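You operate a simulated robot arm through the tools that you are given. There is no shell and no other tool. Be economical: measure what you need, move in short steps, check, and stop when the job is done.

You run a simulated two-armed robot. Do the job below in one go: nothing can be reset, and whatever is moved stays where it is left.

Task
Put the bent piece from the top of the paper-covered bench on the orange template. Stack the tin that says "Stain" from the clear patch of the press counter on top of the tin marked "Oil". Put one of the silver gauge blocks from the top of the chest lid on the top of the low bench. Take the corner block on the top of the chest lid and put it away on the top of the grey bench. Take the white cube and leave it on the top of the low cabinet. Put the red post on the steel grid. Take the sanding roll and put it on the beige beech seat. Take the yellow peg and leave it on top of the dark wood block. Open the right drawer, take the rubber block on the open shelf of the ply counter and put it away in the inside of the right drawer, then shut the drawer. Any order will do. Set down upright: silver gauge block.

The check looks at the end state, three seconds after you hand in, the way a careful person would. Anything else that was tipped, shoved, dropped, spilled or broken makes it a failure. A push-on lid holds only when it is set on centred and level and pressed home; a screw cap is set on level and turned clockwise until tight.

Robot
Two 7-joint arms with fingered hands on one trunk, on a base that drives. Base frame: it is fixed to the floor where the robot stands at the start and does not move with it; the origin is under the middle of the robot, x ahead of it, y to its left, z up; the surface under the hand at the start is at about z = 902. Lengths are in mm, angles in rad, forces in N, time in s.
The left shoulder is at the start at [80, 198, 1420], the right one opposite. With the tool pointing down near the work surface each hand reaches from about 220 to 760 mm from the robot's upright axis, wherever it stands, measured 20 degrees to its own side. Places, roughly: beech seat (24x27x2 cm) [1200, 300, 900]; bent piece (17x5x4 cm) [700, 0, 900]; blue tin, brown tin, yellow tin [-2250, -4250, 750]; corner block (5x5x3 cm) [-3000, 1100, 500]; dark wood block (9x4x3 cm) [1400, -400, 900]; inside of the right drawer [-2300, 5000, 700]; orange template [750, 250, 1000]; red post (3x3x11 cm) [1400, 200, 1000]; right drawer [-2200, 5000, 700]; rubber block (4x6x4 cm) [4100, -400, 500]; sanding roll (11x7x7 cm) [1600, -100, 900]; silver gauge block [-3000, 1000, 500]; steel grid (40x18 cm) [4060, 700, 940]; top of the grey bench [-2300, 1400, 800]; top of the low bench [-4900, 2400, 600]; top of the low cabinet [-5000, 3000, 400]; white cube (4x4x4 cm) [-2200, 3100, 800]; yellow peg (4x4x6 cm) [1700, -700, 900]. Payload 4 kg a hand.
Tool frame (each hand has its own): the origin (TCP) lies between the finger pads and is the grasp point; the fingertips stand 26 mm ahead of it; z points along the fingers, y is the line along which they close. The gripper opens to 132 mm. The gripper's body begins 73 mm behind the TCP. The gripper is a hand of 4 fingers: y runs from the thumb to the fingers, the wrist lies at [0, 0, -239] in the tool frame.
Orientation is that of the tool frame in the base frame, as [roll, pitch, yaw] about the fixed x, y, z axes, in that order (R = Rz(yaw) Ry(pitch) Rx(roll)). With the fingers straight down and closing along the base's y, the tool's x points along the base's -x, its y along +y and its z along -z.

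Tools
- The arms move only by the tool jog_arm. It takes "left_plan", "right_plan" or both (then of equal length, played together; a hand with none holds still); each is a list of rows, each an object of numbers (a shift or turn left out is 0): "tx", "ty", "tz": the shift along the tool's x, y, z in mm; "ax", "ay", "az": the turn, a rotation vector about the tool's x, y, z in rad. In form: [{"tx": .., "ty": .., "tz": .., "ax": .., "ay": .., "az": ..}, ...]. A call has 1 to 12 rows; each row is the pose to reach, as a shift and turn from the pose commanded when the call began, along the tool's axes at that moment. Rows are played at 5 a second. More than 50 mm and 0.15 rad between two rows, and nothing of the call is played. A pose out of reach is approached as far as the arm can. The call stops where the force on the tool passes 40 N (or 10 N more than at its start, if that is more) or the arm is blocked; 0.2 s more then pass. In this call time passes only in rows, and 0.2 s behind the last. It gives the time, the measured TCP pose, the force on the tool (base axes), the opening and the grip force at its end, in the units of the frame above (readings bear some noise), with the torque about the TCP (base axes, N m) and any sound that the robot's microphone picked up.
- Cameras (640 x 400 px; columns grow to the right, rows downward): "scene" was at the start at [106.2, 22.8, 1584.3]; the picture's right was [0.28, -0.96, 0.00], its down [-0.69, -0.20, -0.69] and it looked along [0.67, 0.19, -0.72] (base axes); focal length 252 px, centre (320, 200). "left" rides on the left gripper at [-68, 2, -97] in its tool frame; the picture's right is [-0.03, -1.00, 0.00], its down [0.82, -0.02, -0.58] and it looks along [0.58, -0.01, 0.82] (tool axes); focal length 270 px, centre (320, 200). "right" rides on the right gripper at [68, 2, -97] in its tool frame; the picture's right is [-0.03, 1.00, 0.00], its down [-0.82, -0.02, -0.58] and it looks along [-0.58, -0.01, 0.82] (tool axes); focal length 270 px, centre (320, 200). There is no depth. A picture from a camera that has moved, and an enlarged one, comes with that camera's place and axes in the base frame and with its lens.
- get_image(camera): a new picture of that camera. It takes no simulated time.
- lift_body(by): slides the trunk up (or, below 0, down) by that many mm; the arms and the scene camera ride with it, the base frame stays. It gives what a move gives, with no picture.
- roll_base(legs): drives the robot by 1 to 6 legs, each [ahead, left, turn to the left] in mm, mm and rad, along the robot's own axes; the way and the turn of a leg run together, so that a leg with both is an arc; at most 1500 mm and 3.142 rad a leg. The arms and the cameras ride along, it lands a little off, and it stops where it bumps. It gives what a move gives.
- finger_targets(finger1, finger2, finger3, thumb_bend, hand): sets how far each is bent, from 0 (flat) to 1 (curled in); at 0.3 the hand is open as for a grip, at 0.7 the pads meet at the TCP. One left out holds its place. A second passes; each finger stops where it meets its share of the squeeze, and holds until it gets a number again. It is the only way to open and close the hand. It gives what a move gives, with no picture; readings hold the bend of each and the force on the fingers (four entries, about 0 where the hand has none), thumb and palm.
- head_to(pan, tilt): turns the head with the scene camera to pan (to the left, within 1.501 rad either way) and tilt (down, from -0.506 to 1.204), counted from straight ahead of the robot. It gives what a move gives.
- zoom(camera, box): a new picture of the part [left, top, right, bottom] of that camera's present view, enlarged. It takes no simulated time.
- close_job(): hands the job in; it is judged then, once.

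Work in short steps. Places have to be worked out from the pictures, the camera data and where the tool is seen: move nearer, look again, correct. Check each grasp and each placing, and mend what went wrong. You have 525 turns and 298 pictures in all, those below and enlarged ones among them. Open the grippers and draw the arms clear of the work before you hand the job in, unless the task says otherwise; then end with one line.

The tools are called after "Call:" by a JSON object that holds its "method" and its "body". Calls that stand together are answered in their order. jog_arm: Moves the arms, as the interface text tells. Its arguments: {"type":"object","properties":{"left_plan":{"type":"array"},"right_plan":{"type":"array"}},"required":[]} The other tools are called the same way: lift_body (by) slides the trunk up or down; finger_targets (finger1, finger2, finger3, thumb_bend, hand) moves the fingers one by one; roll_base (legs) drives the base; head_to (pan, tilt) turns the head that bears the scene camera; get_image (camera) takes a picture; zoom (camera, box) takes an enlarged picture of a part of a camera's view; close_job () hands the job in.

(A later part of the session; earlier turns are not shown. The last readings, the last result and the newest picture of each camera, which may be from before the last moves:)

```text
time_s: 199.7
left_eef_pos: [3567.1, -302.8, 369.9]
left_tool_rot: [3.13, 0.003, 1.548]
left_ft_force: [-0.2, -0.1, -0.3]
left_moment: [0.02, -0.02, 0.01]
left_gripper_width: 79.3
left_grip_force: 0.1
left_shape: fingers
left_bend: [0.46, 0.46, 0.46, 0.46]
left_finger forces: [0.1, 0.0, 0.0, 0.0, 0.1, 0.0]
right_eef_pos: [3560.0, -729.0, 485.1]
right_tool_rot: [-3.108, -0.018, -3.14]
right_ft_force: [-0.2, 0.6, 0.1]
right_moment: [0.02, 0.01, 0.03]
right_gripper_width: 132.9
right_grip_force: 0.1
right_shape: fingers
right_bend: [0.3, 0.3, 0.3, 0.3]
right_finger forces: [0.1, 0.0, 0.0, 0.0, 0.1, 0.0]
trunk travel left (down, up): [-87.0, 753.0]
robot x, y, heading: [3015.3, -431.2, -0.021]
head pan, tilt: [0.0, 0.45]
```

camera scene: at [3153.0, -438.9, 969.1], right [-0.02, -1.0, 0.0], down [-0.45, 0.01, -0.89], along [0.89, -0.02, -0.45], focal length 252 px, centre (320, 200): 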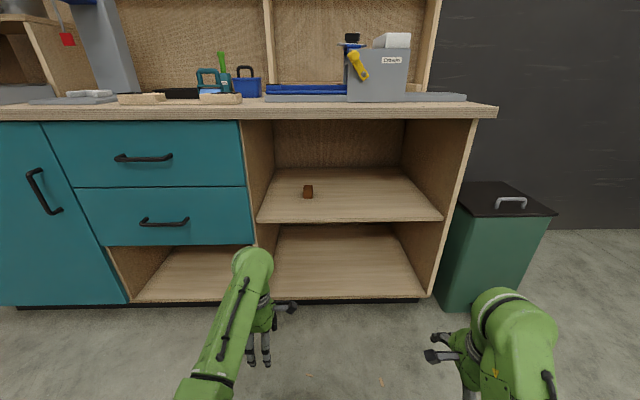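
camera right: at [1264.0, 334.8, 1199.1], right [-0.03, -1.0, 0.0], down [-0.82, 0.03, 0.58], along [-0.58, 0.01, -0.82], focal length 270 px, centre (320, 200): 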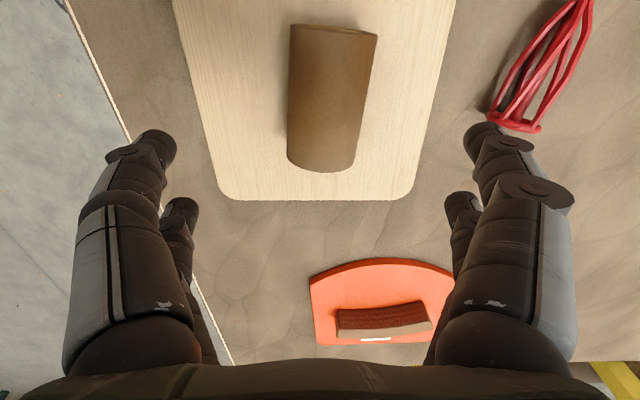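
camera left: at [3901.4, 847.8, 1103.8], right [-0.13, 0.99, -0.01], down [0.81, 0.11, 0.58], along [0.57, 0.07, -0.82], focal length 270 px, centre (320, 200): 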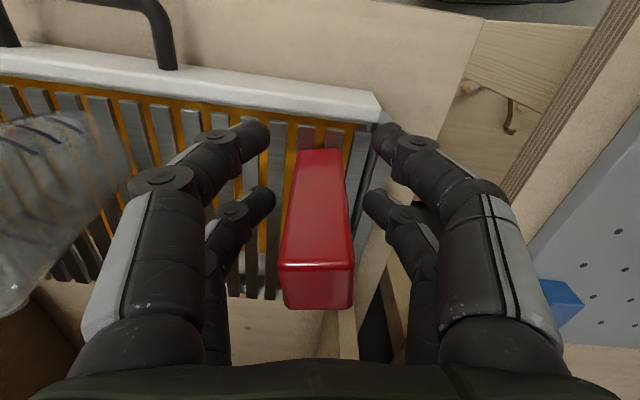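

Now tilt the right hand forward by 0.7 rad while raising it.

Call:
{"method": "jog_arm", "body": {"right_plan": [{"tx": -10, "tz": -22, "ay": -0.117, "ax": -0.01}, {"tx": -20, "tz": -45, "ay": -0.233, "ax": -0.02}, {"tx": -30, "tz": -67, "ay": -0.35, "ax": -0.03}, {"tx": -40, "tz": -90, "ay": -0.467, "ax": -0.03}, {"tx": -50, "tz": -112, "ay": -0.583, "ax": -0.03}, {"tx": -60, "tz": -135, "ay": -0.7, "ax": -0.03}]}}

Call:
{"method": "get_image", "body": {"camera": "right"}}

Call:
{"method": "get_image", "body": {"camera": "scene"}}

```text
time_s: 201.1
left_eef_pos: [3567.8, -303.1, 369.9]
left_tool_rot: [3.131, 0.002, 1.548]
left_ft_force: [0.0, 0.5, 0.4]
left_moment: [0.01, 0.02, 0.01]
left_gripper_width: 79.2
left_grip_force: 0.1
left_shape: fingers
left_bend: [0.46, 0.46, 0.46, 0.46]
left_finger forces: [0.0, 0.1, 0.1, 0.0, 0.1, 0.0]
right_eef_pos: [3617.6, -724.4, 621.8]
right_tool_rot: [-3.136, 0.686, -3.131]
right_ft_force: [-0.1, -0.5, -0.4]
right_moment: [0.0, -0.01, 0.01]
right_gripper_width: 132.8
right_grip_force: 0.1
right_shape: fingers
right_bend: [0.3, 0.3, 0.3, 0.3]
right_finger forces: [0.1, 0.0, 0.1, 0.0, 0.0, 0.1]
trunk travel left (down, up): [-87.0, 753.0]
robot x, y, heading: [3016.3, -433.2, -0.026]
head pan, tilt: [0.0, 0.45]
```

```text
207 pictures are left
camera right: at [3503.3, -724.0, 652.7], right [0.01, 1.0, 0.01], down [0.27, -0.02, 0.96], along [0.96, -0.01, -0.27], focal length 270 px, centre (320, 200)
```

right: 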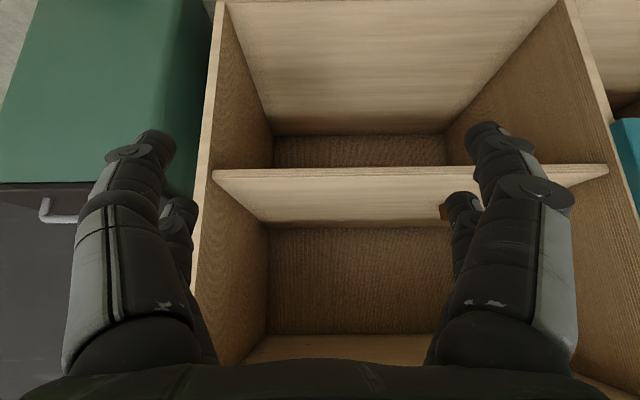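

```text
206 pictures are left
camera scene: at [3137.1, -437.9, 972.3], right [-0.02, -1.0, 0.0], down [-0.44, 0.01, -0.9], along [0.9, -0.02, -0.44], focal length 252 px, centre (320, 200)
```

scene: 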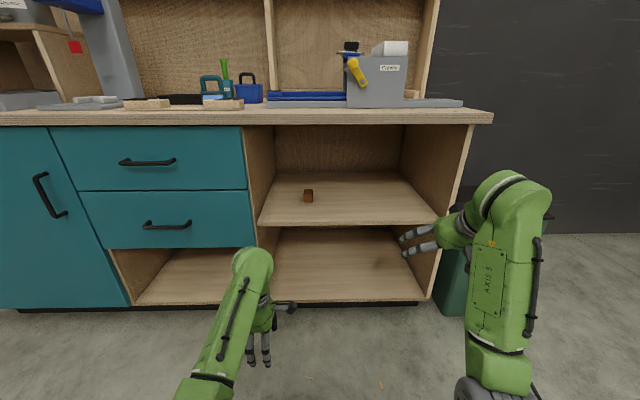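

Good posture. I pull the left hand back 100, shift the base left 314 and forward 170, then look.

Call:
{"method": "jog_arm", "body": {"left_plan": [{"ty": -35}, {"ty": -70}, {"ty": -100}]}}

Call:
{"method": "roll_base", "body": {"legs": [[0, 314, 0.022], [170, 0, 0]]}}

Call:
{"method": "get_image", "body": {"camera": "right"}}

Call:
{"method": "get_image", "body": {"camera": "scene"}}

```text
time_s: 201.9
left_eef_pos: [3465.2, -301.2, 370.2]
left_tool_rot: [3.13, 0.001, 1.547]
left_ft_force: [-1.1, 0.3, -0.5]
left_moment: [0.02, 0.0, 0.0]
left_gripper_width: 79.3
left_grip_force: 0.1
left_shape: fingers
left_bend: [0.46, 0.46, 0.46, 0.46]
left_finger forces: [0.1, 0.0, 0.0, 0.0, 0.1, 0.1]
right_eef_pos: [3616.5, -723.6, 620.1]
right_tool_rot: [-3.136, 0.685, -3.13]
right_ft_force: [-0.6, 0.0, 0.3]
right_moment: [-0.01, 0.0, 0.01]
right_gripper_width: 132.9
right_grip_force: 0.0
right_shape: fingers
right_bend: [0.3, 0.3, 0.3, 0.3]
right_finger forces: [0.0, 0.0, 0.1, 0.1, 0.0, 0.0]
trunk travel left (down, up): [-87.0, 753.0]
robot x, y, heading: [3018.0, -434.3, -0.027]
head pan, tilt: [0.0, 0.45]
```

```text
time_s: 205.0
left_eef_pos: [3635.1, 10.8, 369.2]
left_tool_rot: [3.132, 0.001, 1.562]
left_ft_force: [0.2, 0.8, 0.3]
left_moment: [-0.05, 0.01, -0.02]
left_gripper_width: 79.4
left_grip_force: 0.2
left_shape: fingers
left_bend: [0.46, 0.46, 0.46, 0.46]
left_finger forces: [0.0, 0.1, 0.0, 0.0, 0.1, 0.1]
right_eef_pos: [3792.1, -410.9, 620.4]
right_tool_rot: [-3.137, 0.685, -3.115]
right_ft_force: [-0.2, -0.1, -0.3]
right_moment: [-0.02, 0.0, 0.01]
right_gripper_width: 133.2
right_grip_force: 0.1
right_shape: fingers
right_bend: [0.3, 0.3, 0.3, 0.3]
right_finger forces: [0.0, 0.1, 0.1, 0.1, 0.1, 0.0]
trunk travel left (down, up): [-87.0, 753.0]
robot x, y, heading: [3182.8, -130.2, -0.006]
head pan, tilt: [0.0, 0.45]
```

```text
205 pictures are left
camera right: at [3678.3, -411.7, 652.3], right [0.0, 1.0, 0.01], down [0.27, -0.01, 0.96], along [0.96, 0.01, -0.27], focal length 270 px, centre (320, 200)
```

right: 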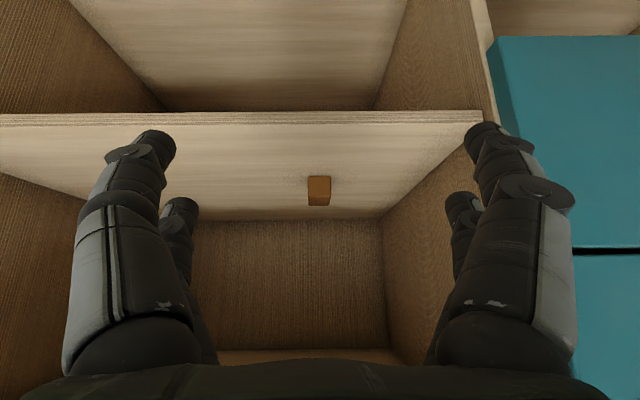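

```text
204 pictures are left
camera scene: at [3307.9, -131.2, 972.2], right [-0.01, -1.0, 0.0], down [-0.44, 0.0, -0.9], along [0.9, -0.01, -0.44], focal length 252 px, centre (320, 200)
```

scene: 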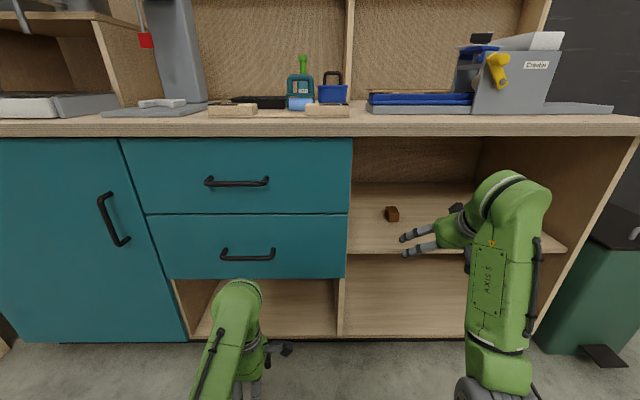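

Block straight ahead at y≈−410. I extend the arm 150 mm forward at constant height.

Call:
{"method": "jog_arm", "body": {"right_plan": [{"tx": -37, "tz": 30}, {"tx": -74, "tz": 61}, {"tx": -111, "tz": 91}, {"tx": -140, "tz": 115}]}}

Call:
{"method": "get_image", "body": {"camera": "right"}}

```text
time_s: 206.0
left_eef_pos: [3635.1, 10.3, 370.1]
left_tool_rot: [3.132, 0.002, 1.562]
left_ft_force: [0.1, 0.2, 0.0]
left_moment: [0.02, -0.04, -0.01]
left_gripper_width: 79.1
left_grip_force: 0.0
left_shape: fingers
left_bend: [0.46, 0.46, 0.46, 0.46]
left_finger forces: [0.0, 0.1, 0.0, 0.1, 0.0, 0.1]
right_eef_pos: [3976.1, -405.8, 617.2]
right_tool_rot: [-3.139, 0.684, -3.115]
right_ft_force: [0.4, 0.0, -0.4]
right_moment: [-0.01, 0.02, -0.01]
right_gripper_width: 132.9
right_grip_force: 0.1
right_shape: fingers
right_bend: [0.3, 0.3, 0.3, 0.3]
right_finger forces: [0.0, 0.0, 0.0, 0.1, 0.0, 0.0]
trunk travel left (down, up): [-87.0, 753.0]
robot x, y, heading: [3188.8, -130.3, -0.005]
head pan, tilt: [0.0, 0.45]
```

```text
203 pictures are left
camera right: at [3861.6, -407.3, 649.8], right [0.0, 1.0, 0.01], down [0.27, -0.01, 0.96], along [0.96, 0.01, -0.27], focal length 270 px, centre (320, 200)
```

right: 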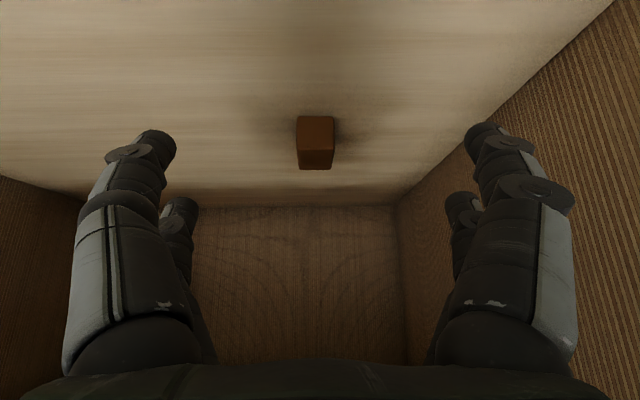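

Block front is about x=4100, shelf z≈492, y≈−409. I drive forward 100 and check again.

Call:
{"method": "roll_base", "body": {"legs": [[100, 0, 0]]}}

Call:
{"method": "jog_arm", "body": {"right_plan": [{"tx": 12, "ty": -3, "tz": 15}, {"tx": 25, "ty": -3, "tz": 31}]}}

Call:
{"method": "get_image", "body": {"camera": "right"}}

```text
time_s: 207.2
left_eef_pos: [3733.2, 11.8, 369.2]
left_tool_rot: [3.133, 0.001, 1.566]
left_ft_force: [-1.0, 0.4, -0.7]
left_moment: [0.0, -0.02, -0.01]
left_gripper_width: 79.4
left_grip_force: 0.1
left_shape: fingers
left_bend: [0.46, 0.46, 0.46, 0.46]
left_finger forces: [0.1, 0.1, 0.0, 0.0, 0.0, 0.0]
right_eef_pos: [4073.1, -404.2, 616.6]
right_tool_rot: [-3.137, 0.683, -3.112]
right_ft_force: [-0.4, 0.0, 1.0]
right_moment: [0.0, -0.02, -0.01]
right_gripper_width: 133.1
right_grip_force: 0.1
right_shape: fingers
right_bend: [0.3, 0.3, 0.3, 0.3]
right_finger forces: [0.0, 0.0, 0.1, 0.0, 0.0, 0.1]
trunk travel left (down, up): [-87.0, 753.0]
robot x, y, heading: [3287.4, -132.7, -0.004]
head pan, tilt: [0.0, 0.45]
```

```text
time_s: 207.8
left_eef_pos: [3732.9, 11.1, 370.1]
left_tool_rot: [3.13, 0.002, 1.565]
left_ft_force: [0.3, -0.4, 0.2]
left_moment: [0.01, -0.01, -0.02]
left_gripper_width: 79.2
left_grip_force: 0.0
left_shape: fingers
left_bend: [0.46, 0.46, 0.46, 0.46]
left_finger forces: [0.0, 0.0, 0.1, 0.0, 0.1, 0.0]
right_eef_pos: [4072.3, -408.5, 577.6]
right_tool_rot: [-3.137, 0.685, -3.112]
right_ft_force: [0.1, 1.3, -0.3]
right_moment: [0.0, -0.01, -0.01]
right_gripper_width: 132.7
right_grip_force: 0.0
right_shape: fingers
right_bend: [0.3, 0.3, 0.3, 0.3]
right_finger forces: [0.0, 0.1, 0.2, 0.0, 0.0, 0.0]
trunk travel left (down, up): [-87.0, 753.0]
robot x, y, heading: [3287.6, -132.2, -0.003]
head pan, tilt: [0.0, 0.45]
```

```text
202 pictures are left
camera right: at [3959.1, -411.0, 610.5], right [-0.01, 1.0, 0.01], down [0.27, -0.01, 0.96], along [0.96, 0.01, -0.27], focal length 270 px, centre (320, 200)
```

right: 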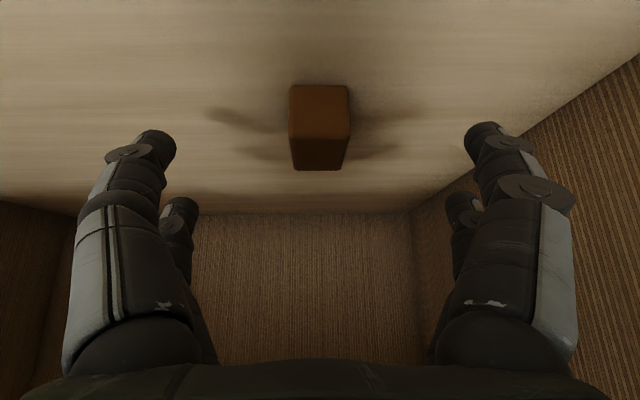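

Block front x≈4114, shelf z≈487, top≈526. I advance along the fingers most of the way and check.

Call:
{"method": "jog_arm", "body": {"right_plan": [{"tx": -10, "tz": 25}, {"tx": -20, "tz": 50}, {"tx": -29, "tz": 72}]}}

Call:
{"method": "get_image", "body": {"camera": "right"}}

```text
time_s: 208.6
left_eef_pos: [3731.5, 11.1, 370.4]
left_tool_rot: [3.133, 0.001, 1.566]
left_ft_force: [-0.5, -0.1, -0.1]
left_moment: [0.02, 0.02, -0.01]
left_gripper_width: 79.1
left_grip_force: 0.1
left_shape: fingers
left_bend: [0.46, 0.46, 0.46, 0.46]
left_finger forces: [0.1, 0.1, 0.0, 0.1, 0.1, 0.0]
right_eef_pos: [4142.5, -406.1, 540.1]
right_tool_rot: [-3.136, 0.684, -3.113]
right_ft_force: [0.1, 0.5, -0.2]
right_moment: [0.01, 0.01, 0.03]
right_gripper_width: 132.8
right_grip_force: 0.1
right_shape: fingers
right_bend: [0.3, 0.3, 0.3, 0.3]
right_finger forces: [0.1, 0.0, 0.0, 0.0, 0.0, 0.0]
trunk travel left (down, up): [-87.0, 753.0]
robot x, y, heading: [3286.2, -131.4, -0.003]
head pan, tilt: [0.0, 0.45]
```

```text
201 pictures are left
camera right: at [4028.2, -407.3, 572.0], right [-0.01, 1.0, 0.01], down [0.27, -0.01, 0.96], along [0.96, 0.01, -0.27], focal length 270 px, centre (320, 200)
```

right: 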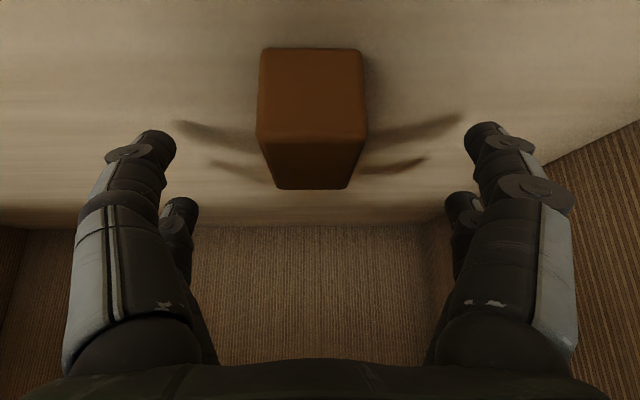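

Advance 12 mm more and 7 down, then close.

Call:
{"method": "jog_arm", "body": {"right_plan": [{"tx": -5, "ty": -3, "tz": 13}]}}

Call:
{"method": "finger_targets", "body": {"hand": "right", "finger1": 0.7, "finger2": 0.7, "finger3": 0.7, "thumb_bend": 0.7}}

Call:
{"method": "get_image", "body": {"camera": "right"}}

```text
time_s: 209.0
left_eef_pos: [3733.0, 10.3, 370.2]
left_tool_rot: [3.132, 0.002, 1.565]
left_ft_force: [-1.0, 0.5, 0.3]
left_moment: [0.0, -0.03, 0.03]
left_gripper_width: 79.2
left_grip_force: 0.0
left_shape: fingers
left_bend: [0.46, 0.46, 0.46, 0.46]
left_finger forces: [0.0, 0.1, 0.0, 0.1, 0.1, 0.0]
right_eef_pos: [4151.9, -409.8, 532.8]
right_tool_rot: [-3.135, 0.683, -3.111]
right_ft_force: [0.2, 0.8, -0.1]
right_moment: [-0.03, -0.02, 0.0]
right_gripper_width: 132.8
right_grip_force: 0.0
right_shape: fingers
right_bend: [0.3, 0.3, 0.3, 0.3]
right_finger forces: [0.1, 0.0, 0.0, 0.1, 0.0, 0.0]
trunk travel left (down, up): [-87.0, 753.0]
robot x, y, heading: [3283.6, -131.4, -0.002]
head pan, tilt: [0.0, 0.45]
```

```text
time_s: 210.0
left_eef_pos: [3732.8, 11.6, 370.4]
left_tool_rot: [3.132, 0.004, 1.565]
left_ft_force: [-0.5, 0.7, -0.3]
left_moment: [0.02, -0.03, -0.01]
left_gripper_width: 79.3
left_grip_force: 0.0
left_shape: fingers
left_bend: [0.46, 0.46, 0.46, 0.46]
left_finger forces: [0.1, 0.0, 0.1, 0.0, 0.1, 0.0]
right_eef_pos: [4151.1, -409.0, 532.9]
right_tool_rot: [-3.136, 0.684, -3.113]
right_ft_force: [0.5, -0.3, 0.0]
right_moment: [0.02, 0.01, -0.02]
right_gripper_width: 35.4
right_grip_force: 10.3
right_shape: fingers
right_bend: [0.58, 0.7, 0.7, 0.64]
right_finger forces: [10.2, 0.0, 0.0, 0.0, 10.2, 0.1]
trunk travel left (down, up): [-87.0, 753.0]
robot x, y, heading: [3286.2, -128.1, -0.005]
head pan, tilt: [0.0, 0.45]
```

```text
200 pictures are left
camera right: at [4038.6, -410.8, 565.1], right [-0.01, 1.0, 0.01], down [0.27, -0.01, 0.96], along [0.96, 0.01, -0.27], focal length 270 px, centre (320, 200)
```

right: 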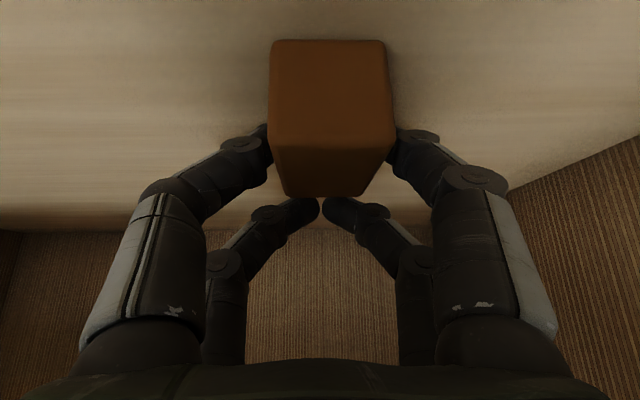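

Held with 10 N. I lift 30 mm and check that it stays level.

Call:
{"method": "jog_arm", "body": {"right_plan": [{"tx": -10, "tz": -12}, {"tx": -22, "tz": -27}]}}

Call:
{"method": "get_image", "body": {"camera": "right"}}

```text
time_s: 210.6
left_eef_pos: [3732.9, 11.9, 369.6]
left_tool_rot: [3.131, 0.001, 1.566]
left_ft_force: [-0.2, 0.0, -1.0]
left_moment: [0.02, 0.0, 0.0]
left_gripper_width: 79.3
left_grip_force: 0.0
left_shape: fingers
left_bend: [0.46, 0.46, 0.46, 0.46]
left_finger forces: [0.0, 0.0, 0.0, 0.0, 0.0, 0.0]
right_eef_pos: [4151.1, -408.4, 569.2]
right_tool_rot: [-3.137, 0.686, -3.112]
right_ft_force: [-0.2, -0.8, -0.5]
right_moment: [0.0, -0.03, 0.03]
right_gripper_width: 35.7
right_grip_force: 10.5
right_shape: fingers
right_bend: [0.58, 0.7, 0.7, 0.64]
right_finger forces: [10.2, 0.0, 0.0, 0.0, 10.2, 0.1]
trunk travel left (down, up): [-87.0, 753.0]
robot x, y, heading: [3283.4, -134.1, -0.0]
head pan, tilt: [0.0, 0.45]
```

```text
199 pictures are left
camera right: at [4037.2, -409.6, 601.1], right [-0.01, 1.0, 0.01], down [0.27, -0.01, 0.96], along [0.96, 0.01, -0.27], focal length 270 px, centre (320, 200)
```

right: 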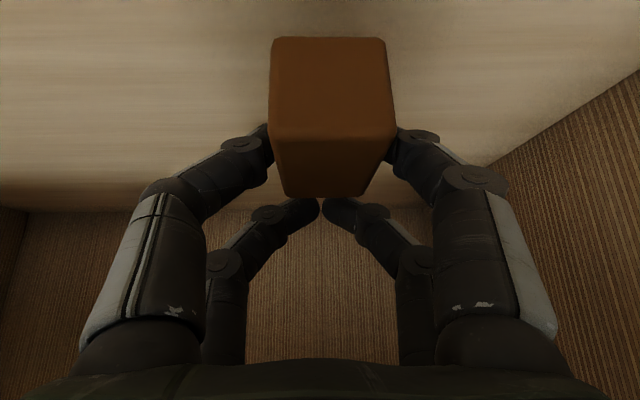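

Rubber block secured. I back out of the shelf.

Call:
{"method": "roll_base", "body": {"legs": [[-600, 0, 0]]}}

Call:
{"method": "jog_arm", "body": {"right_plan": [{"tx": 35, "tz": -29}, {"tx": 70, "tz": -58}, {"tx": 105, "tz": -87}, {"tx": 140, "tz": -116}, {"tx": 175, "tz": -145}, {"tx": 210, "tz": -174}]}}

Call:
{"method": "lift_body", "body": {"by": 400}}

Call:
{"method": "lift_body", "body": {"by": 200}}

Call:
{"method": "get_image", "body": {"camera": "right"}}

```text
time_s: 213.9
left_eef_pos: [3136.2, 11.1, 370.7]
left_tool_rot: [3.129, 0.002, 1.547]
left_ft_force: [-0.4, -0.3, 0.9]
left_moment: [0.01, -0.02, -0.02]
left_gripper_width: 79.2
left_grip_force: 0.0
left_shape: fingers
left_bend: [0.46, 0.46, 0.46, 0.46]
left_finger forces: [0.0, 0.0, 0.0, 0.1, 0.0, 0.1]
right_eef_pos: [3546.8, -415.6, 570.0]
right_tool_rot: [-3.136, 0.685, -3.131]
right_ft_force: [1.2, -0.4, -0.7]
right_moment: [-0.02, -0.01, 0.0]
right_gripper_width: 35.4
right_grip_force: 10.2
right_shape: fingers
right_bend: [0.58, 0.7, 0.7, 0.64]
right_finger forces: [10.3, 0.0, 0.0, 0.1, 10.1, 0.1]
trunk travel left (down, up): [-87.0, 753.0]
robot x, y, heading: [2687.3, -123.6, -0.024]
head pan, tilt: [0.0, 0.45]
```

```text
time_s: 215.3
left_eef_pos: [3136.0, 10.2, 369.8]
left_tool_rot: [3.131, 0.002, 1.546]
left_ft_force: [0.1, 0.0, -0.1]
left_moment: [0.0, -0.02, 0.01]
left_gripper_width: 79.2
left_grip_force: 0.0
left_shape: fingers
left_bend: [0.46, 0.46, 0.46, 0.46]
left_finger forces: [0.0, 0.1, 0.1, 0.0, 0.1, 0.0]
right_eef_pos: [3272.2, -418.2, 573.4]
right_tool_rot: [-3.137, 0.684, -3.131]
right_ft_force: [-0.3, 0.2, -1.0]
right_moment: [0.04, 0.01, 0.01]
right_gripper_width: 35.3
right_grip_force: 10.3
right_shape: fingers
right_bend: [0.58, 0.7, 0.7, 0.64]
right_finger forces: [10.2, 0.0, 0.1, 0.0, 10.1, 0.1]
trunk travel left (down, up): [-87.0, 753.0]
robot x, y, heading: [2685.0, -122.3, -0.016]
head pan, tilt: [0.0, 0.45]
```

```text
time_s: 219.2
left_eef_pos: [3137.1, 10.8, 769.8]
left_tool_rot: [3.13, 0.002, 1.546]
left_ft_force: [0.8, 0.1, -0.3]
left_moment: [-0.03, 0.0, -0.03]
left_gripper_width: 79.6
left_grip_force: 0.0
left_shape: fingers
left_bend: [0.46, 0.46, 0.46, 0.46]
left_finger forces: [0.0, 0.0, 0.1, 0.0, 0.1, 0.1]
right_eef_pos: [3273.4, -417.9, 973.0]
right_tool_rot: [-3.136, 0.685, -3.132]
right_ft_force: [0.3, 0.0, -0.7]
right_moment: [-0.01, -0.01, -0.02]
right_gripper_width: 35.0
right_grip_force: 9.7
right_shape: fingers
right_bend: [0.58, 0.7, 0.7, 0.64]
right_finger forces: [10.1, 0.0, 0.0, 0.0, 10.1, 0.0]
trunk travel left (down, up): [-487.0, 353.0]
robot x, y, heading: [2686.0, -125.2, -0.022]
head pan, tilt: [0.0, 0.45]
```

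```text
time_s: 221.3
left_eef_pos: [3136.7, 10.5, 969.9]
left_tool_rot: [3.13, 0.003, 1.545]
left_ft_force: [-0.5, 0.2, 0.3]
left_moment: [0.03, 0.01, 0.02]
left_gripper_width: 79.1
left_grip_force: 0.1
left_shape: fingers
left_bend: [0.46, 0.46, 0.46, 0.46]
left_finger forces: [0.0, 0.1, 0.1, 0.1, 0.0, 0.0]
right_eef_pos: [3272.1, -418.0, 1172.6]
right_tool_rot: [-3.137, 0.683, -3.131]
right_ft_force: [-0.4, -0.7, -0.9]
right_moment: [-0.03, -0.05, -0.01]
right_gripper_width: 35.4
right_grip_force: 9.9
right_shape: fingers
right_bend: [0.58, 0.7, 0.7, 0.64]
right_finger forces: [10.1, 0.0, 0.0, 0.0, 10.1, 0.1]
trunk travel left (down, up): [-687.0, 153.0]
robot x, y, heading: [2683.8, -122.2, -0.021]
head pan, tilt: [0.0, 0.45]
```

```text
198 pictures are left
camera right: at [3159.4, -418.1, 1204.9], right [0.01, 1.0, 0.01], down [0.27, -0.02, 0.96], along [0.96, -0.01, -0.27], focal length 270 px, centre (320, 200)
```

right: 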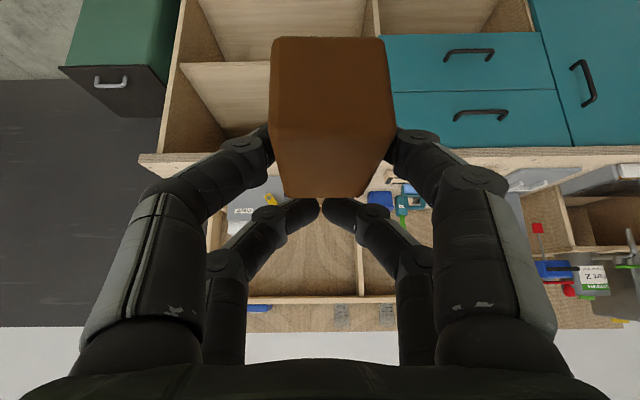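

I drive to the aisle at y≈1180, turn to face −x, and go forward to survey the other benches.

Call:
{"method": "roll_base", "body": {"legs": [[0, 1300, 0], [0, 0, 3.14], [1450, 0, 0], [1300, 0, 0]]}}

Call:
{"method": "head_to", "body": {"pan": -0.5, "tilt": 0.35}}

Call:
{"method": "get_image", "body": {"camera": "scene"}}

Call:
{"method": "head_to", "body": {"pan": 0.4, "tilt": 0.35}}

Call:
{"method": "get_image", "body": {"camera": "scene"}}

```text
time_s: 245.1
left_eef_pos: [506.3, 561.2, 970.9]
left_tool_rot: [3.133, -0.002, -1.258]
left_ft_force: [-1.1, 0.5, 0.4]
left_moment: [0.01, 0.01, -0.03]
left_gripper_width: 79.1
left_grip_force: 0.1
left_shape: fingers
left_bend: [0.46, 0.46, 0.46, 0.46]
left_finger forces: [0.0, 0.0, 0.0, 0.0, 0.0, 0.1]
right_eef_pos: [236.2, 920.3, 1172.9]
right_tool_rot: [-3.14, 0.686, 0.346]
right_ft_force: [-0.8, 0.1, -0.3]
right_moment: [0.01, 0.01, 0.01]
right_gripper_width: 35.1
right_grip_force: 10.3
right_shape: fingers
right_bend: [0.58, 0.7, 0.7, 0.65]
right_finger forces: [10.0, 0.0, 0.0, 0.0, 10.0, 0.1]
trunk travel left (down, up): [-687.0, 153.0]
robot x, y, heading: [886.4, 834.9, -2.832]
head pan, tilt: [0.0, 0.45]
stopped in leg 4: the robot was blocked; the commanded pose is now the measured one
```

```text
time_s: 246.0
left_eef_pos: [504.4, 557.9, 969.0]
left_tool_rot: [3.133, 0.001, -1.258]
left_ft_force: [0.7, 0.3, 0.0]
left_moment: [0.04, 0.05, -0.03]
left_gripper_width: 79.2
left_grip_force: 0.0
left_shape: fingers
left_bend: [0.46, 0.46, 0.46, 0.46]
left_finger forces: [0.1, 0.0, 0.0, 0.0, 0.0, 0.1]
right_eef_pos: [233.2, 918.1, 1172.1]
right_tool_rot: [-3.138, 0.685, 0.349]
right_ft_force: [0.0, 0.5, -1.0]
right_moment: [-0.01, 0.0, -0.03]
right_gripper_width: 35.1
right_grip_force: 10.1
right_shape: fingers
right_bend: [0.58, 0.7, 0.7, 0.65]
right_finger forces: [10.1, 0.0, 0.0, 0.1, 10.0, 0.0]
trunk travel left (down, up): [-687.0, 153.0]
robot x, y, heading: [885.5, 836.9, -2.829]
head pan, tilt: [-0.499, 0.351]
```

```text
197 pictures are left
camera scene: at [764.3, 841.8, 1581.4], right [0.18, 0.98, 0.0], down [0.34, -0.06, -0.94], along [-0.92, 0.17, -0.34], focal length 252 px, centre (320, 200)
```

scene: 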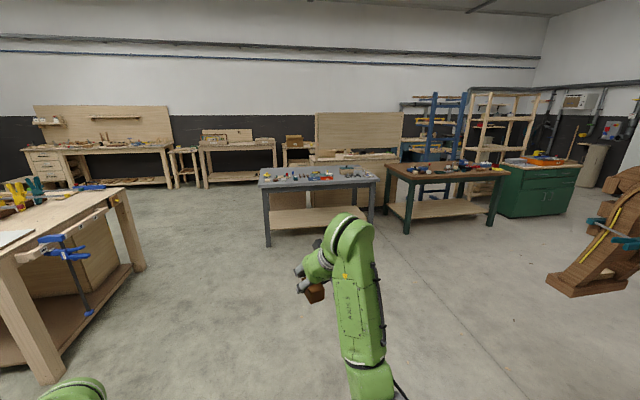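

```text
time_s: 247.2
left_eef_pos: [505.2, 559.3, 970.1]
left_tool_rot: [3.131, 0.002, -1.259]
left_ft_force: [-1.6, 0.3, -0.6]
left_moment: [0.04, 0.01, 0.01]
left_gripper_width: 79.1
left_grip_force: 0.1
left_shape: fingers
left_bend: [0.46, 0.46, 0.46, 0.46]
left_finger forces: [0.0, 0.1, 0.0, 0.0, 0.0, 0.0]
right_eef_pos: [233.1, 919.3, 1172.4]
right_tool_rot: [-3.136, 0.685, 0.346]
right_ft_force: [0.3, 0.2, -0.6]
right_moment: [-0.01, 0.0, 0.03]
right_gripper_width: 35.0
right_grip_force: 10.3
right_shape: fingers
right_bend: [0.58, 0.7, 0.7, 0.65]
right_finger forces: [10.0, 0.0, 0.0, 0.0, 10.0, 0.0]
trunk travel left (down, up): [-687.0, 153.0]
robot x, y, heading: [882.5, 833.6, -2.828]
head pan, tilt: [0.4, 0.351]
```

```text
196 pictures are left
camera scene: at [785.4, 764.4, 1581.4], right [-0.65, 0.76, 0.0], down [0.26, 0.22, -0.94], along [-0.71, -0.61, -0.34], focal length 252 px, centre (320, 200)
```

scene: 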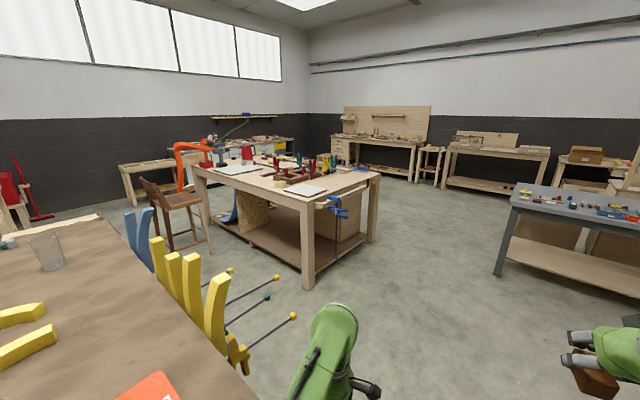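

The turn came out 0.3 rad off, so I drifted and the base stopped against the bench end. I move off to the right, straighten, and drive to x≈−1270.

Call:
{"method": "roll_base", "body": {"legs": [[0, -400, 0]]}}

Call:
{"method": "roll_base", "body": {"legs": [[0, 0, -0.31]]}}

Call:
{"method": "head_to", "body": {"pan": 1.0, "tilt": 0.7}}

Call:
{"method": "get_image", "body": {"camera": "scene"}}

```text
time_s: 249.7
left_eef_pos: [383.9, 929.3, 969.5]
left_tool_rot: [3.13, 0.0, -1.247]
left_ft_force: [-0.6, 0.0, 0.0]
left_moment: [0.02, -0.03, 0.01]
left_gripper_width: 79.2
left_grip_force: 0.1
left_shape: fingers
left_bend: [0.46, 0.46, 0.46, 0.46]
left_finger forces: [0.0, 0.0, 0.0, 0.0, 0.0, 0.1]
right_eef_pos: [108.7, 1285.5, 1173.0]
right_tool_rot: [-3.134, 0.686, 0.361]
right_ft_force: [0.3, 0.4, -0.1]
right_moment: [-0.01, 0.01, -0.06]
right_gripper_width: 34.8
right_grip_force: 10.0
right_shape: fingers
right_bend: [0.58, 0.7, 0.7, 0.65]
right_finger forces: [10.0, 0.0, 0.0, 0.1, 10.0, 0.0]
trunk travel left (down, up): [-687.0, 153.0]
robot x, y, heading: [763.2, 1208.0, -2.811]
head pan, tilt: [0.4, 0.351]
```

```text
time_s: 251.1
left_eef_pos: [315.9, 1059.0, 969.1]
left_tool_rot: [3.133, 0.001, -1.56]
left_ft_force: [-0.2, 0.3, 0.3]
left_moment: [-0.02, -0.05, -0.01]
left_gripper_width: 79.3
left_grip_force: 0.0
left_shape: fingers
left_bend: [0.46, 0.46, 0.46, 0.46]
left_finger forces: [0.1, 0.0, 0.1, 0.0, 0.0, 0.0]
right_eef_pos: [164.0, 1483.0, 1171.8]
right_tool_rot: [-3.137, 0.684, 0.047]
right_ft_force: [-0.2, 0.2, -0.5]
right_moment: [-0.02, 0.03, 0.02]
right_gripper_width: 34.9
right_grip_force: 9.7
right_shape: fingers
right_bend: [0.58, 0.7, 0.7, 0.65]
right_finger forces: [10.1, 0.0, 0.1, 0.1, 9.9, 0.0]
trunk travel left (down, up): [-687.0, 153.0]
robot x, y, heading: [762.4, 1214.2, -3.128]
head pan, tilt: [0.4, 0.351]
```

```text
time_s: 252.1
left_eef_pos: [316.0, 1059.8, 970.9]
left_tool_rot: [3.131, 0.0, -1.558]
left_ft_force: [-0.7, 0.8, 0.4]
left_moment: [-0.01, 0.01, 0.05]
left_gripper_width: 79.1
left_grip_force: 0.0
left_shape: fingers
left_bend: [0.46, 0.46, 0.46, 0.46]
left_finger forces: [0.0, 0.0, 0.0, 0.1, 0.0, 0.0]
right_eef_pos: [163.5, 1483.9, 1173.5]
right_tool_rot: [-3.138, 0.684, 0.047]
right_ft_force: [0.5, 0.4, -0.7]
right_moment: [0.02, 0.02, -0.03]
right_gripper_width: 35.1
right_grip_force: 10.2
right_shape: fingers
right_bend: [0.58, 0.7, 0.7, 0.65]
right_finger forces: [10.0, 0.1, 0.0, 0.0, 10.0, 0.0]
trunk travel left (down, up): [-687.0, 153.0]
robot x, y, heading: [760.7, 1209.3, -3.128]
head pan, tilt: [1.0, 0.7]
```

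```text
195 pictures are left
camera scene: at [684.9, 1138.3, 1550.1], right [-0.85, 0.53, 0.0], down [0.34, 0.55, -0.77], along [-0.4, -0.65, -0.64], focal length 252 px, centre (320, 200)
```

scene: 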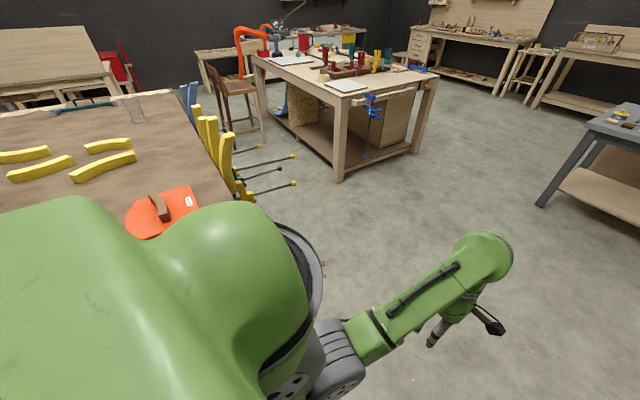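

The bench things are undisturbed. I drive forward to x≈−1270 and turn right to face +y.

Call:
{"method": "roll_base", "body": {"legs": [[1010, 0, 0], [1010, 0, 0], [0, 0, -1.571]]}}

Call:
{"method": "head_to", "body": {"pan": 0.4, "tilt": 0.4}}

Call:
{"method": "get_image", "body": {"camera": "scene"}}

```text
time_s: 265.9
left_eef_pos: [-1356.1, 1618.3, 969.1]
left_tool_rot: [3.131, 0.001, 3.121]
left_ft_force: [-0.5, 0.6, -0.5]
left_moment: [0.04, 0.0, -0.04]
left_gripper_width: 79.0
left_grip_force: 0.0
left_shape: fingers
left_bend: [0.46, 0.46, 0.46, 0.46]
left_finger forces: [0.0, 0.1, 0.0, 0.1, 0.1, 0.0]
right_eef_pos: [-927.1, 1755.7, 1172.8]
right_tool_rot: [-3.137, 0.682, -1.557]
right_ft_force: [-0.1, -0.5, -0.7]
right_moment: [0.03, 0.01, 0.03]
right_gripper_width: 34.9
right_grip_force: 9.6
right_shape: fingers
right_bend: [0.58, 0.7, 0.7, 0.65]
right_finger forces: [9.7, 0.0, 0.0, 0.0, 9.7, 0.1]
trunk travel left (down, up): [-687.0, 153.0]
robot x, y, heading: [-1221.2, 1166.6, 1.554]
head pan, tilt: [1.0, 0.7]
```

```text
time_s: 266.9
left_eef_pos: [-1356.1, 1616.7, 970.7]
left_tool_rot: [3.129, 0.001, 3.121]
left_ft_force: [0.2, -0.4, 0.6]
left_moment: [-0.02, 0.01, 0.01]
left_gripper_width: 79.1
left_grip_force: 0.0
left_shape: fingers
left_bend: [0.46, 0.46, 0.46, 0.46]
left_finger forces: [0.1, 0.0, 0.1, 0.0, 0.0, 0.1]
right_eef_pos: [-927.8, 1755.6, 1173.1]
right_tool_rot: [-3.139, 0.685, -1.556]
right_ft_force: [0.7, -0.1, -0.6]
right_moment: [0.02, 0.0, 0.01]
right_gripper_width: 34.7
right_grip_force: 9.7
right_shape: fingers
right_bend: [0.58, 0.7, 0.7, 0.65]
right_finger forces: [9.6, 0.0, 0.0, 0.0, 9.7, 0.1]
trunk travel left (down, up): [-687.0, 153.0]
robot x, y, heading: [-1222.2, 1166.4, 1.554]
head pan, tilt: [0.4, 0.4]
```

```text
194 pictures are left
camera scene: at [-1255.6, 1283.8, 1576.9], right [0.93, 0.37, 0.0], down [0.14, -0.36, -0.92], along [-0.34, 0.85, -0.39], focal length 252 px, centre (320, 200)
```

scene: 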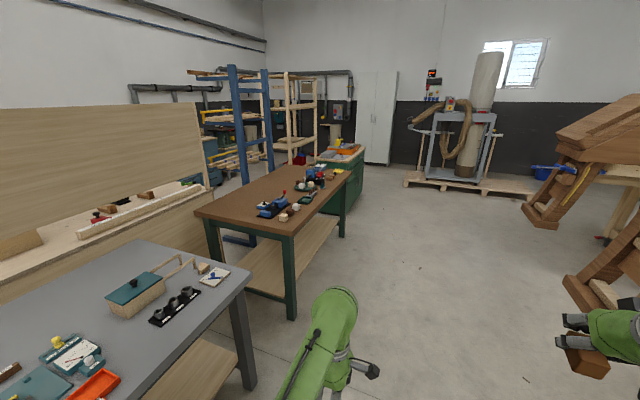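

The corridor ahead is clear. I drive 2500 mm along it.

Call:
{"method": "roll_base", "body": {"legs": [[1250, 0, 0], [1250, 0, 0]]}}

Call:
{"method": "head_to", "body": {"pan": 0.8, "tilt": 0.5}}

Call:
{"method": "get_image", "body": {"camera": "scene"}}

```text
time_s: 279.1
left_eef_pos: [-1280.4, 4121.1, 969.9]
left_tool_rot: [3.13, -0.001, 3.106]
left_ft_force: [0.6, -1.0, -0.2]
left_moment: [0.0, -0.04, -0.02]
left_gripper_width: 79.1
left_grip_force: 0.0
left_shape: fingers
left_bend: [0.46, 0.46, 0.46, 0.46]
left_finger forces: [0.1, 0.1, 0.1, 0.1, 0.1, 0.1]
right_eef_pos: [-850.8, 4252.5, 1173.6]
right_tool_rot: [-3.14, 0.684, -1.57]
right_ft_force: [0.3, 0.1, -1.2]
right_moment: [0.01, 0.0, -0.02]
right_gripper_width: 34.5
right_grip_force: 9.3
right_shape: fingers
right_bend: [0.58, 0.7, 0.7, 0.65]
right_finger forces: [9.7, 0.0, 0.0, 0.0, 9.7, 0.0]
trunk travel left (down, up): [-687.0, 153.0]
robot x, y, heading: [-1151.3, 3668.6, 1.539]
head pan, tilt: [0.4, 0.4]
```

```text
time_s: 280.0
left_eef_pos: [-1280.1, 4121.7, 968.7]
left_tool_rot: [3.131, -0.001, 3.106]
left_ft_force: [0.4, -0.1, 0.1]
left_moment: [-0.02, -0.01, 0.02]
left_gripper_width: 79.0
left_grip_force: 0.0
left_shape: fingers
left_bend: [0.46, 0.46, 0.46, 0.46]
left_finger forces: [0.0, 0.0, 0.2, 0.1, 0.0, 0.0]
right_eef_pos: [-850.4, 4254.0, 1173.0]
right_tool_rot: [-3.139, 0.684, -1.572]
right_ft_force: [-0.2, -0.3, -0.3]
right_moment: [0.0, 0.01, 0.01]
right_gripper_width: 34.8
right_grip_force: 9.7
right_shape: fingers
right_bend: [0.58, 0.7, 0.7, 0.65]
right_finger forces: [9.7, 0.0, 0.0, 0.0, 9.8, 0.1]
trunk travel left (down, up): [-687.0, 153.0]
robot x, y, heading: [-1145.9, 3668.3, 1.538]
head pan, tilt: [0.799, 0.499]
```

```text
193 pictures are left
camera scene: at [-1214.5, 3765.9, 1567.8], right [0.72, 0.69, 0.0], down [0.33, -0.35, -0.88], along [-0.61, 0.63, -0.48], focal length 252 px, centre (320, 200)
```

scene: 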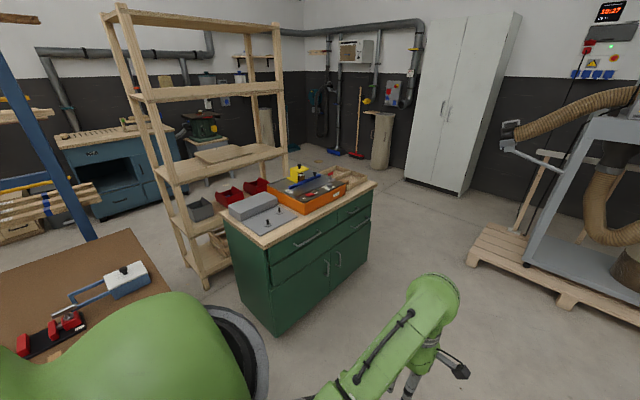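

I zoom on the green cabinet's drawers.

Call:
{"method": "zoom", "body": {"camera": "scene", "box": [210, 150, 390, 340]}}

```text
2.11 times, centred on (300, 245) of scene
camera zoom: at [-1214.5, 3765.9, 1567.8], right [0.72, 0.69, 0.0], down [0.33, -0.35, -0.88], along [-0.61, 0.63, -0.48], focal length 530 px, centre (362, 105)
```

zoom: 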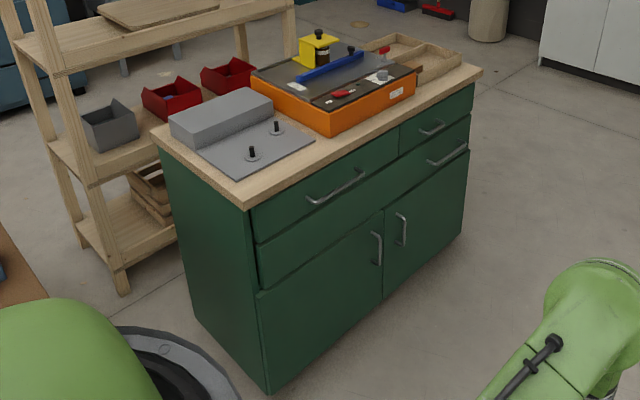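

The wanted drawer is the upper right one (handle about y≈5010, z≈660, front x≈−2120). I drive to y≈4600 and turn left to face it.

Call:
{"method": "roll_base", "body": {"legs": [[930, 0, 0], [0, 0, 1.6]]}}

Call:
{"method": "head_to", "body": {"pan": -0.2, "tilt": 0.7}}

Call:
{"method": "get_image", "body": {"camera": "scene"}}

```text
time_s: 288.8
left_eef_pos: [-1566.3, 4467.8, 970.0]
left_tool_rot: [3.132, 0.001, -1.576]
left_ft_force: [0.7, -0.4, 1.4]
left_moment: [0.0, -0.03, 0.01]
left_gripper_width: 79.2
left_grip_force: 0.1
left_shape: fingers
left_bend: [0.46, 0.46, 0.46, 0.46]
left_finger forces: [0.0, 0.0, 0.0, 0.0, 0.0, 0.1]
right_eef_pos: [-1710.5, 4893.7, 1173.3]
right_tool_rot: [-3.137, 0.685, 0.03]
right_ft_force: [0.1, 0.3, -0.5]
right_moment: [-0.01, 0.01, 0.02]
right_gripper_width: 34.4
right_grip_force: 9.2
right_shape: fingers
right_bend: [0.58, 0.7, 0.7, 0.65]
right_finger forces: [9.6, 0.1, 0.0, 0.1, 9.6, 0.0]
trunk travel left (down, up): [-687.0, 153.0]
robot x, y, heading: [-1115.9, 4611.7, 3.134]
head pan, tilt: [0.799, 0.499]
```

```text
time_s: 290.1
left_eef_pos: [-1565.5, 4466.7, 968.8]
left_tool_rot: [3.13, 0.001, -1.577]
left_ft_force: [0.0, -0.5, 0.6]
left_moment: [0.01, 0.0, 0.01]
left_gripper_width: 78.9
left_grip_force: 0.1
left_shape: fingers
left_bend: [0.46, 0.46, 0.46, 0.46]
left_finger forces: [0.1, 0.1, 0.1, 0.0, 0.1, 0.1]
right_eef_pos: [-1710.3, 4893.9, 1172.6]
right_tool_rot: [-3.138, 0.684, 0.029]
right_ft_force: [0.0, -0.1, 0.4]
right_moment: [0.0, 0.0, -0.03]
right_gripper_width: 34.7
right_grip_force: 9.9
right_shape: fingers
right_bend: [0.58, 0.7, 0.7, 0.65]
right_finger forces: [9.6, 0.0, 0.0, 0.1, 9.6, 0.0]
trunk travel left (down, up): [-687.0, 153.0]
robot x, y, heading: [-1114.9, 4612.9, 3.134]
head pan, tilt: [-0.201, 0.7]
```

```text
191 pictures are left
camera scene: at [-1233.1, 4627.7, 1550.1], right [0.2, 0.98, 0.0], down [0.63, -0.13, -0.76], along [-0.75, 0.15, -0.64], focal length 252 px, centre (320, 200)
```

scene: 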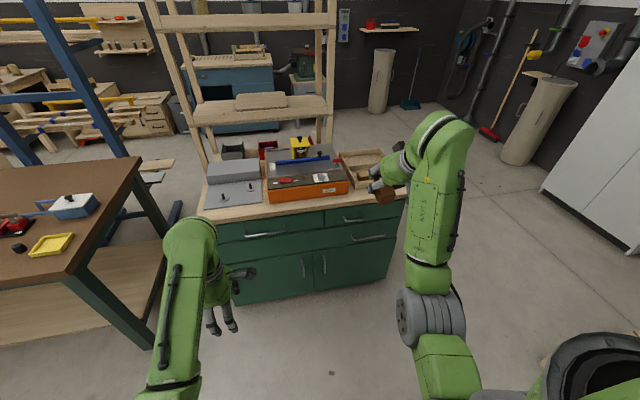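

I slide right so that the left hand faces the handle (y≈5004), then tilt the left hand forward.

Call:
{"method": "roll_base", "body": {"legs": [[0, -533, 0]]}}

Call:
{"method": "jog_arm", "body": {"left_plan": [{"ax": -0.14}, {"ax": -0.28}, {"ax": -0.42}, {"ax": -0.56}, {"ax": -0.7}, {"ax": -0.84}, {"ax": -0.95}]}}

Call:
{"method": "lift_body", "body": {"by": -270}}

Call:
{"method": "get_image", "body": {"camera": "left"}}

Call:
{"method": "get_image", "body": {"camera": "scene"}}

```text
time_s: 293.2
left_eef_pos: [-1563.9, 5008.5, 970.1]
left_tool_rot: [3.13, 0.002, -1.579]
left_ft_force: [0.7, -0.3, -0.4]
left_moment: [-0.02, 0.0, 0.03]
left_gripper_width: 79.3
left_grip_force: 0.0
left_shape: fingers
left_bend: [0.46, 0.46, 0.46, 0.46]
left_finger forces: [0.0, 0.0, 0.1, 0.1, 0.1, 0.1]
right_eef_pos: [-1707.2, 5436.0, 1174.2]
right_tool_rot: [-3.137, 0.683, 0.028]
right_ft_force: [-0.3, -0.3, -1.1]
right_moment: [0.05, -0.02, 0.0]
right_gripper_width: 34.4
right_grip_force: 9.5
right_shape: fingers
right_bend: [0.58, 0.7, 0.7, 0.65]
right_finger forces: [9.6, 0.0, 0.1, 0.0, 9.7, 0.0]
trunk travel left (down, up): [-687.0, 153.0]
robot x, y, heading: [-1117.0, 5155.4, 3.137]
head pan, tilt: [-0.201, 0.7]
```

```text
time_s: 294.8
left_eef_pos: [-1563.0, 5009.8, 969.4]
left_tool_rot: [2.177, -0.001, -1.579]
left_ft_force: [-0.3, 0.4, 0.5]
left_moment: [0.02, 0.0, 0.02]
left_gripper_width: 79.1
left_grip_force: 0.2
left_shape: fingers
left_bend: [0.46, 0.46, 0.46, 0.46]
left_finger forces: [0.0, 0.0, 0.0, 0.0, 0.0, 0.0]
right_eef_pos: [-1706.4, 5437.7, 1172.7]
right_tool_rot: [-3.138, 0.685, 0.028]
right_ft_force: [0.6, -0.2, 0.0]
right_moment: [0.03, 0.0, 0.0]
right_gripper_width: 34.2
right_grip_force: 9.7
right_shape: fingers
right_bend: [0.58, 0.7, 0.7, 0.65]
right_finger forces: [9.5, 0.0, 0.0, 0.0, 9.5, 0.0]
trunk travel left (down, up): [-687.0, 153.0]
robot x, y, heading: [-1114.8, 5152.2, 3.133]
head pan, tilt: [-0.201, 0.7]
```

```text
time_s: 297.6
left_eef_pos: [-1562.4, 5010.5, 699.7]
left_tool_rot: [2.182, -0.001, -1.58]
left_ft_force: [-0.7, 0.3, 0.7]
left_moment: [-0.02, -0.04, 0.0]
left_gripper_width: 79.1
left_grip_force: 0.0
left_shape: fingers
left_bend: [0.46, 0.46, 0.46, 0.46]
left_finger forces: [0.0, 0.0, 0.0, 0.1, 0.0, 0.0]
right_eef_pos: [-1707.8, 5437.4, 903.5]
right_tool_rot: [-3.138, 0.684, 0.029]
right_ft_force: [0.2, -0.3, -0.3]
right_moment: [0.01, 0.04, 0.0]
right_gripper_width: 34.5
right_grip_force: 9.9
right_shape: fingers
right_bend: [0.58, 0.7, 0.7, 0.65]
right_finger forces: [9.5, 0.1, 0.1, 0.0, 9.6, 0.0]
trunk travel left (down, up): [-417.0, 423.0]
robot x, y, heading: [-1117.4, 5155.6, 3.132]
head pan, tilt: [-0.201, 0.7]
```

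```text
190 pictures are left
camera left: at [-1483.5, 5077.4, 756.7], right [0.57, 0.02, -0.82], down [0.48, -0.82, 0.31], along [-0.67, -0.57, -0.48], focal length 270 px, centre (320, 200)
```

left: 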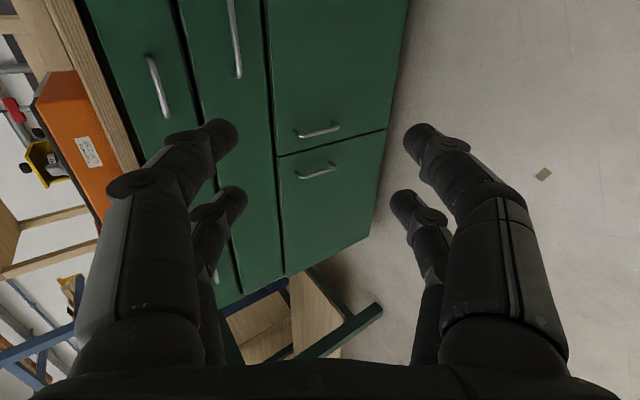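

```text
189 pictures are left
camera scene: at [-1229.8, 5170.5, 1280.1], right [0.21, 0.98, 0.0], down [0.63, -0.13, -0.76], along [-0.75, 0.16, -0.64], focal length 252 px, centre (320, 200)
```

scene: 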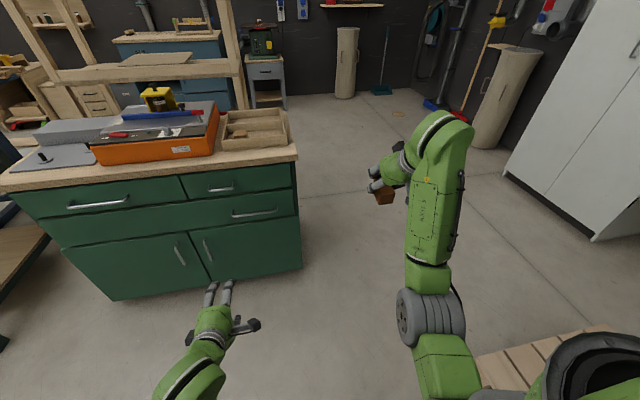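

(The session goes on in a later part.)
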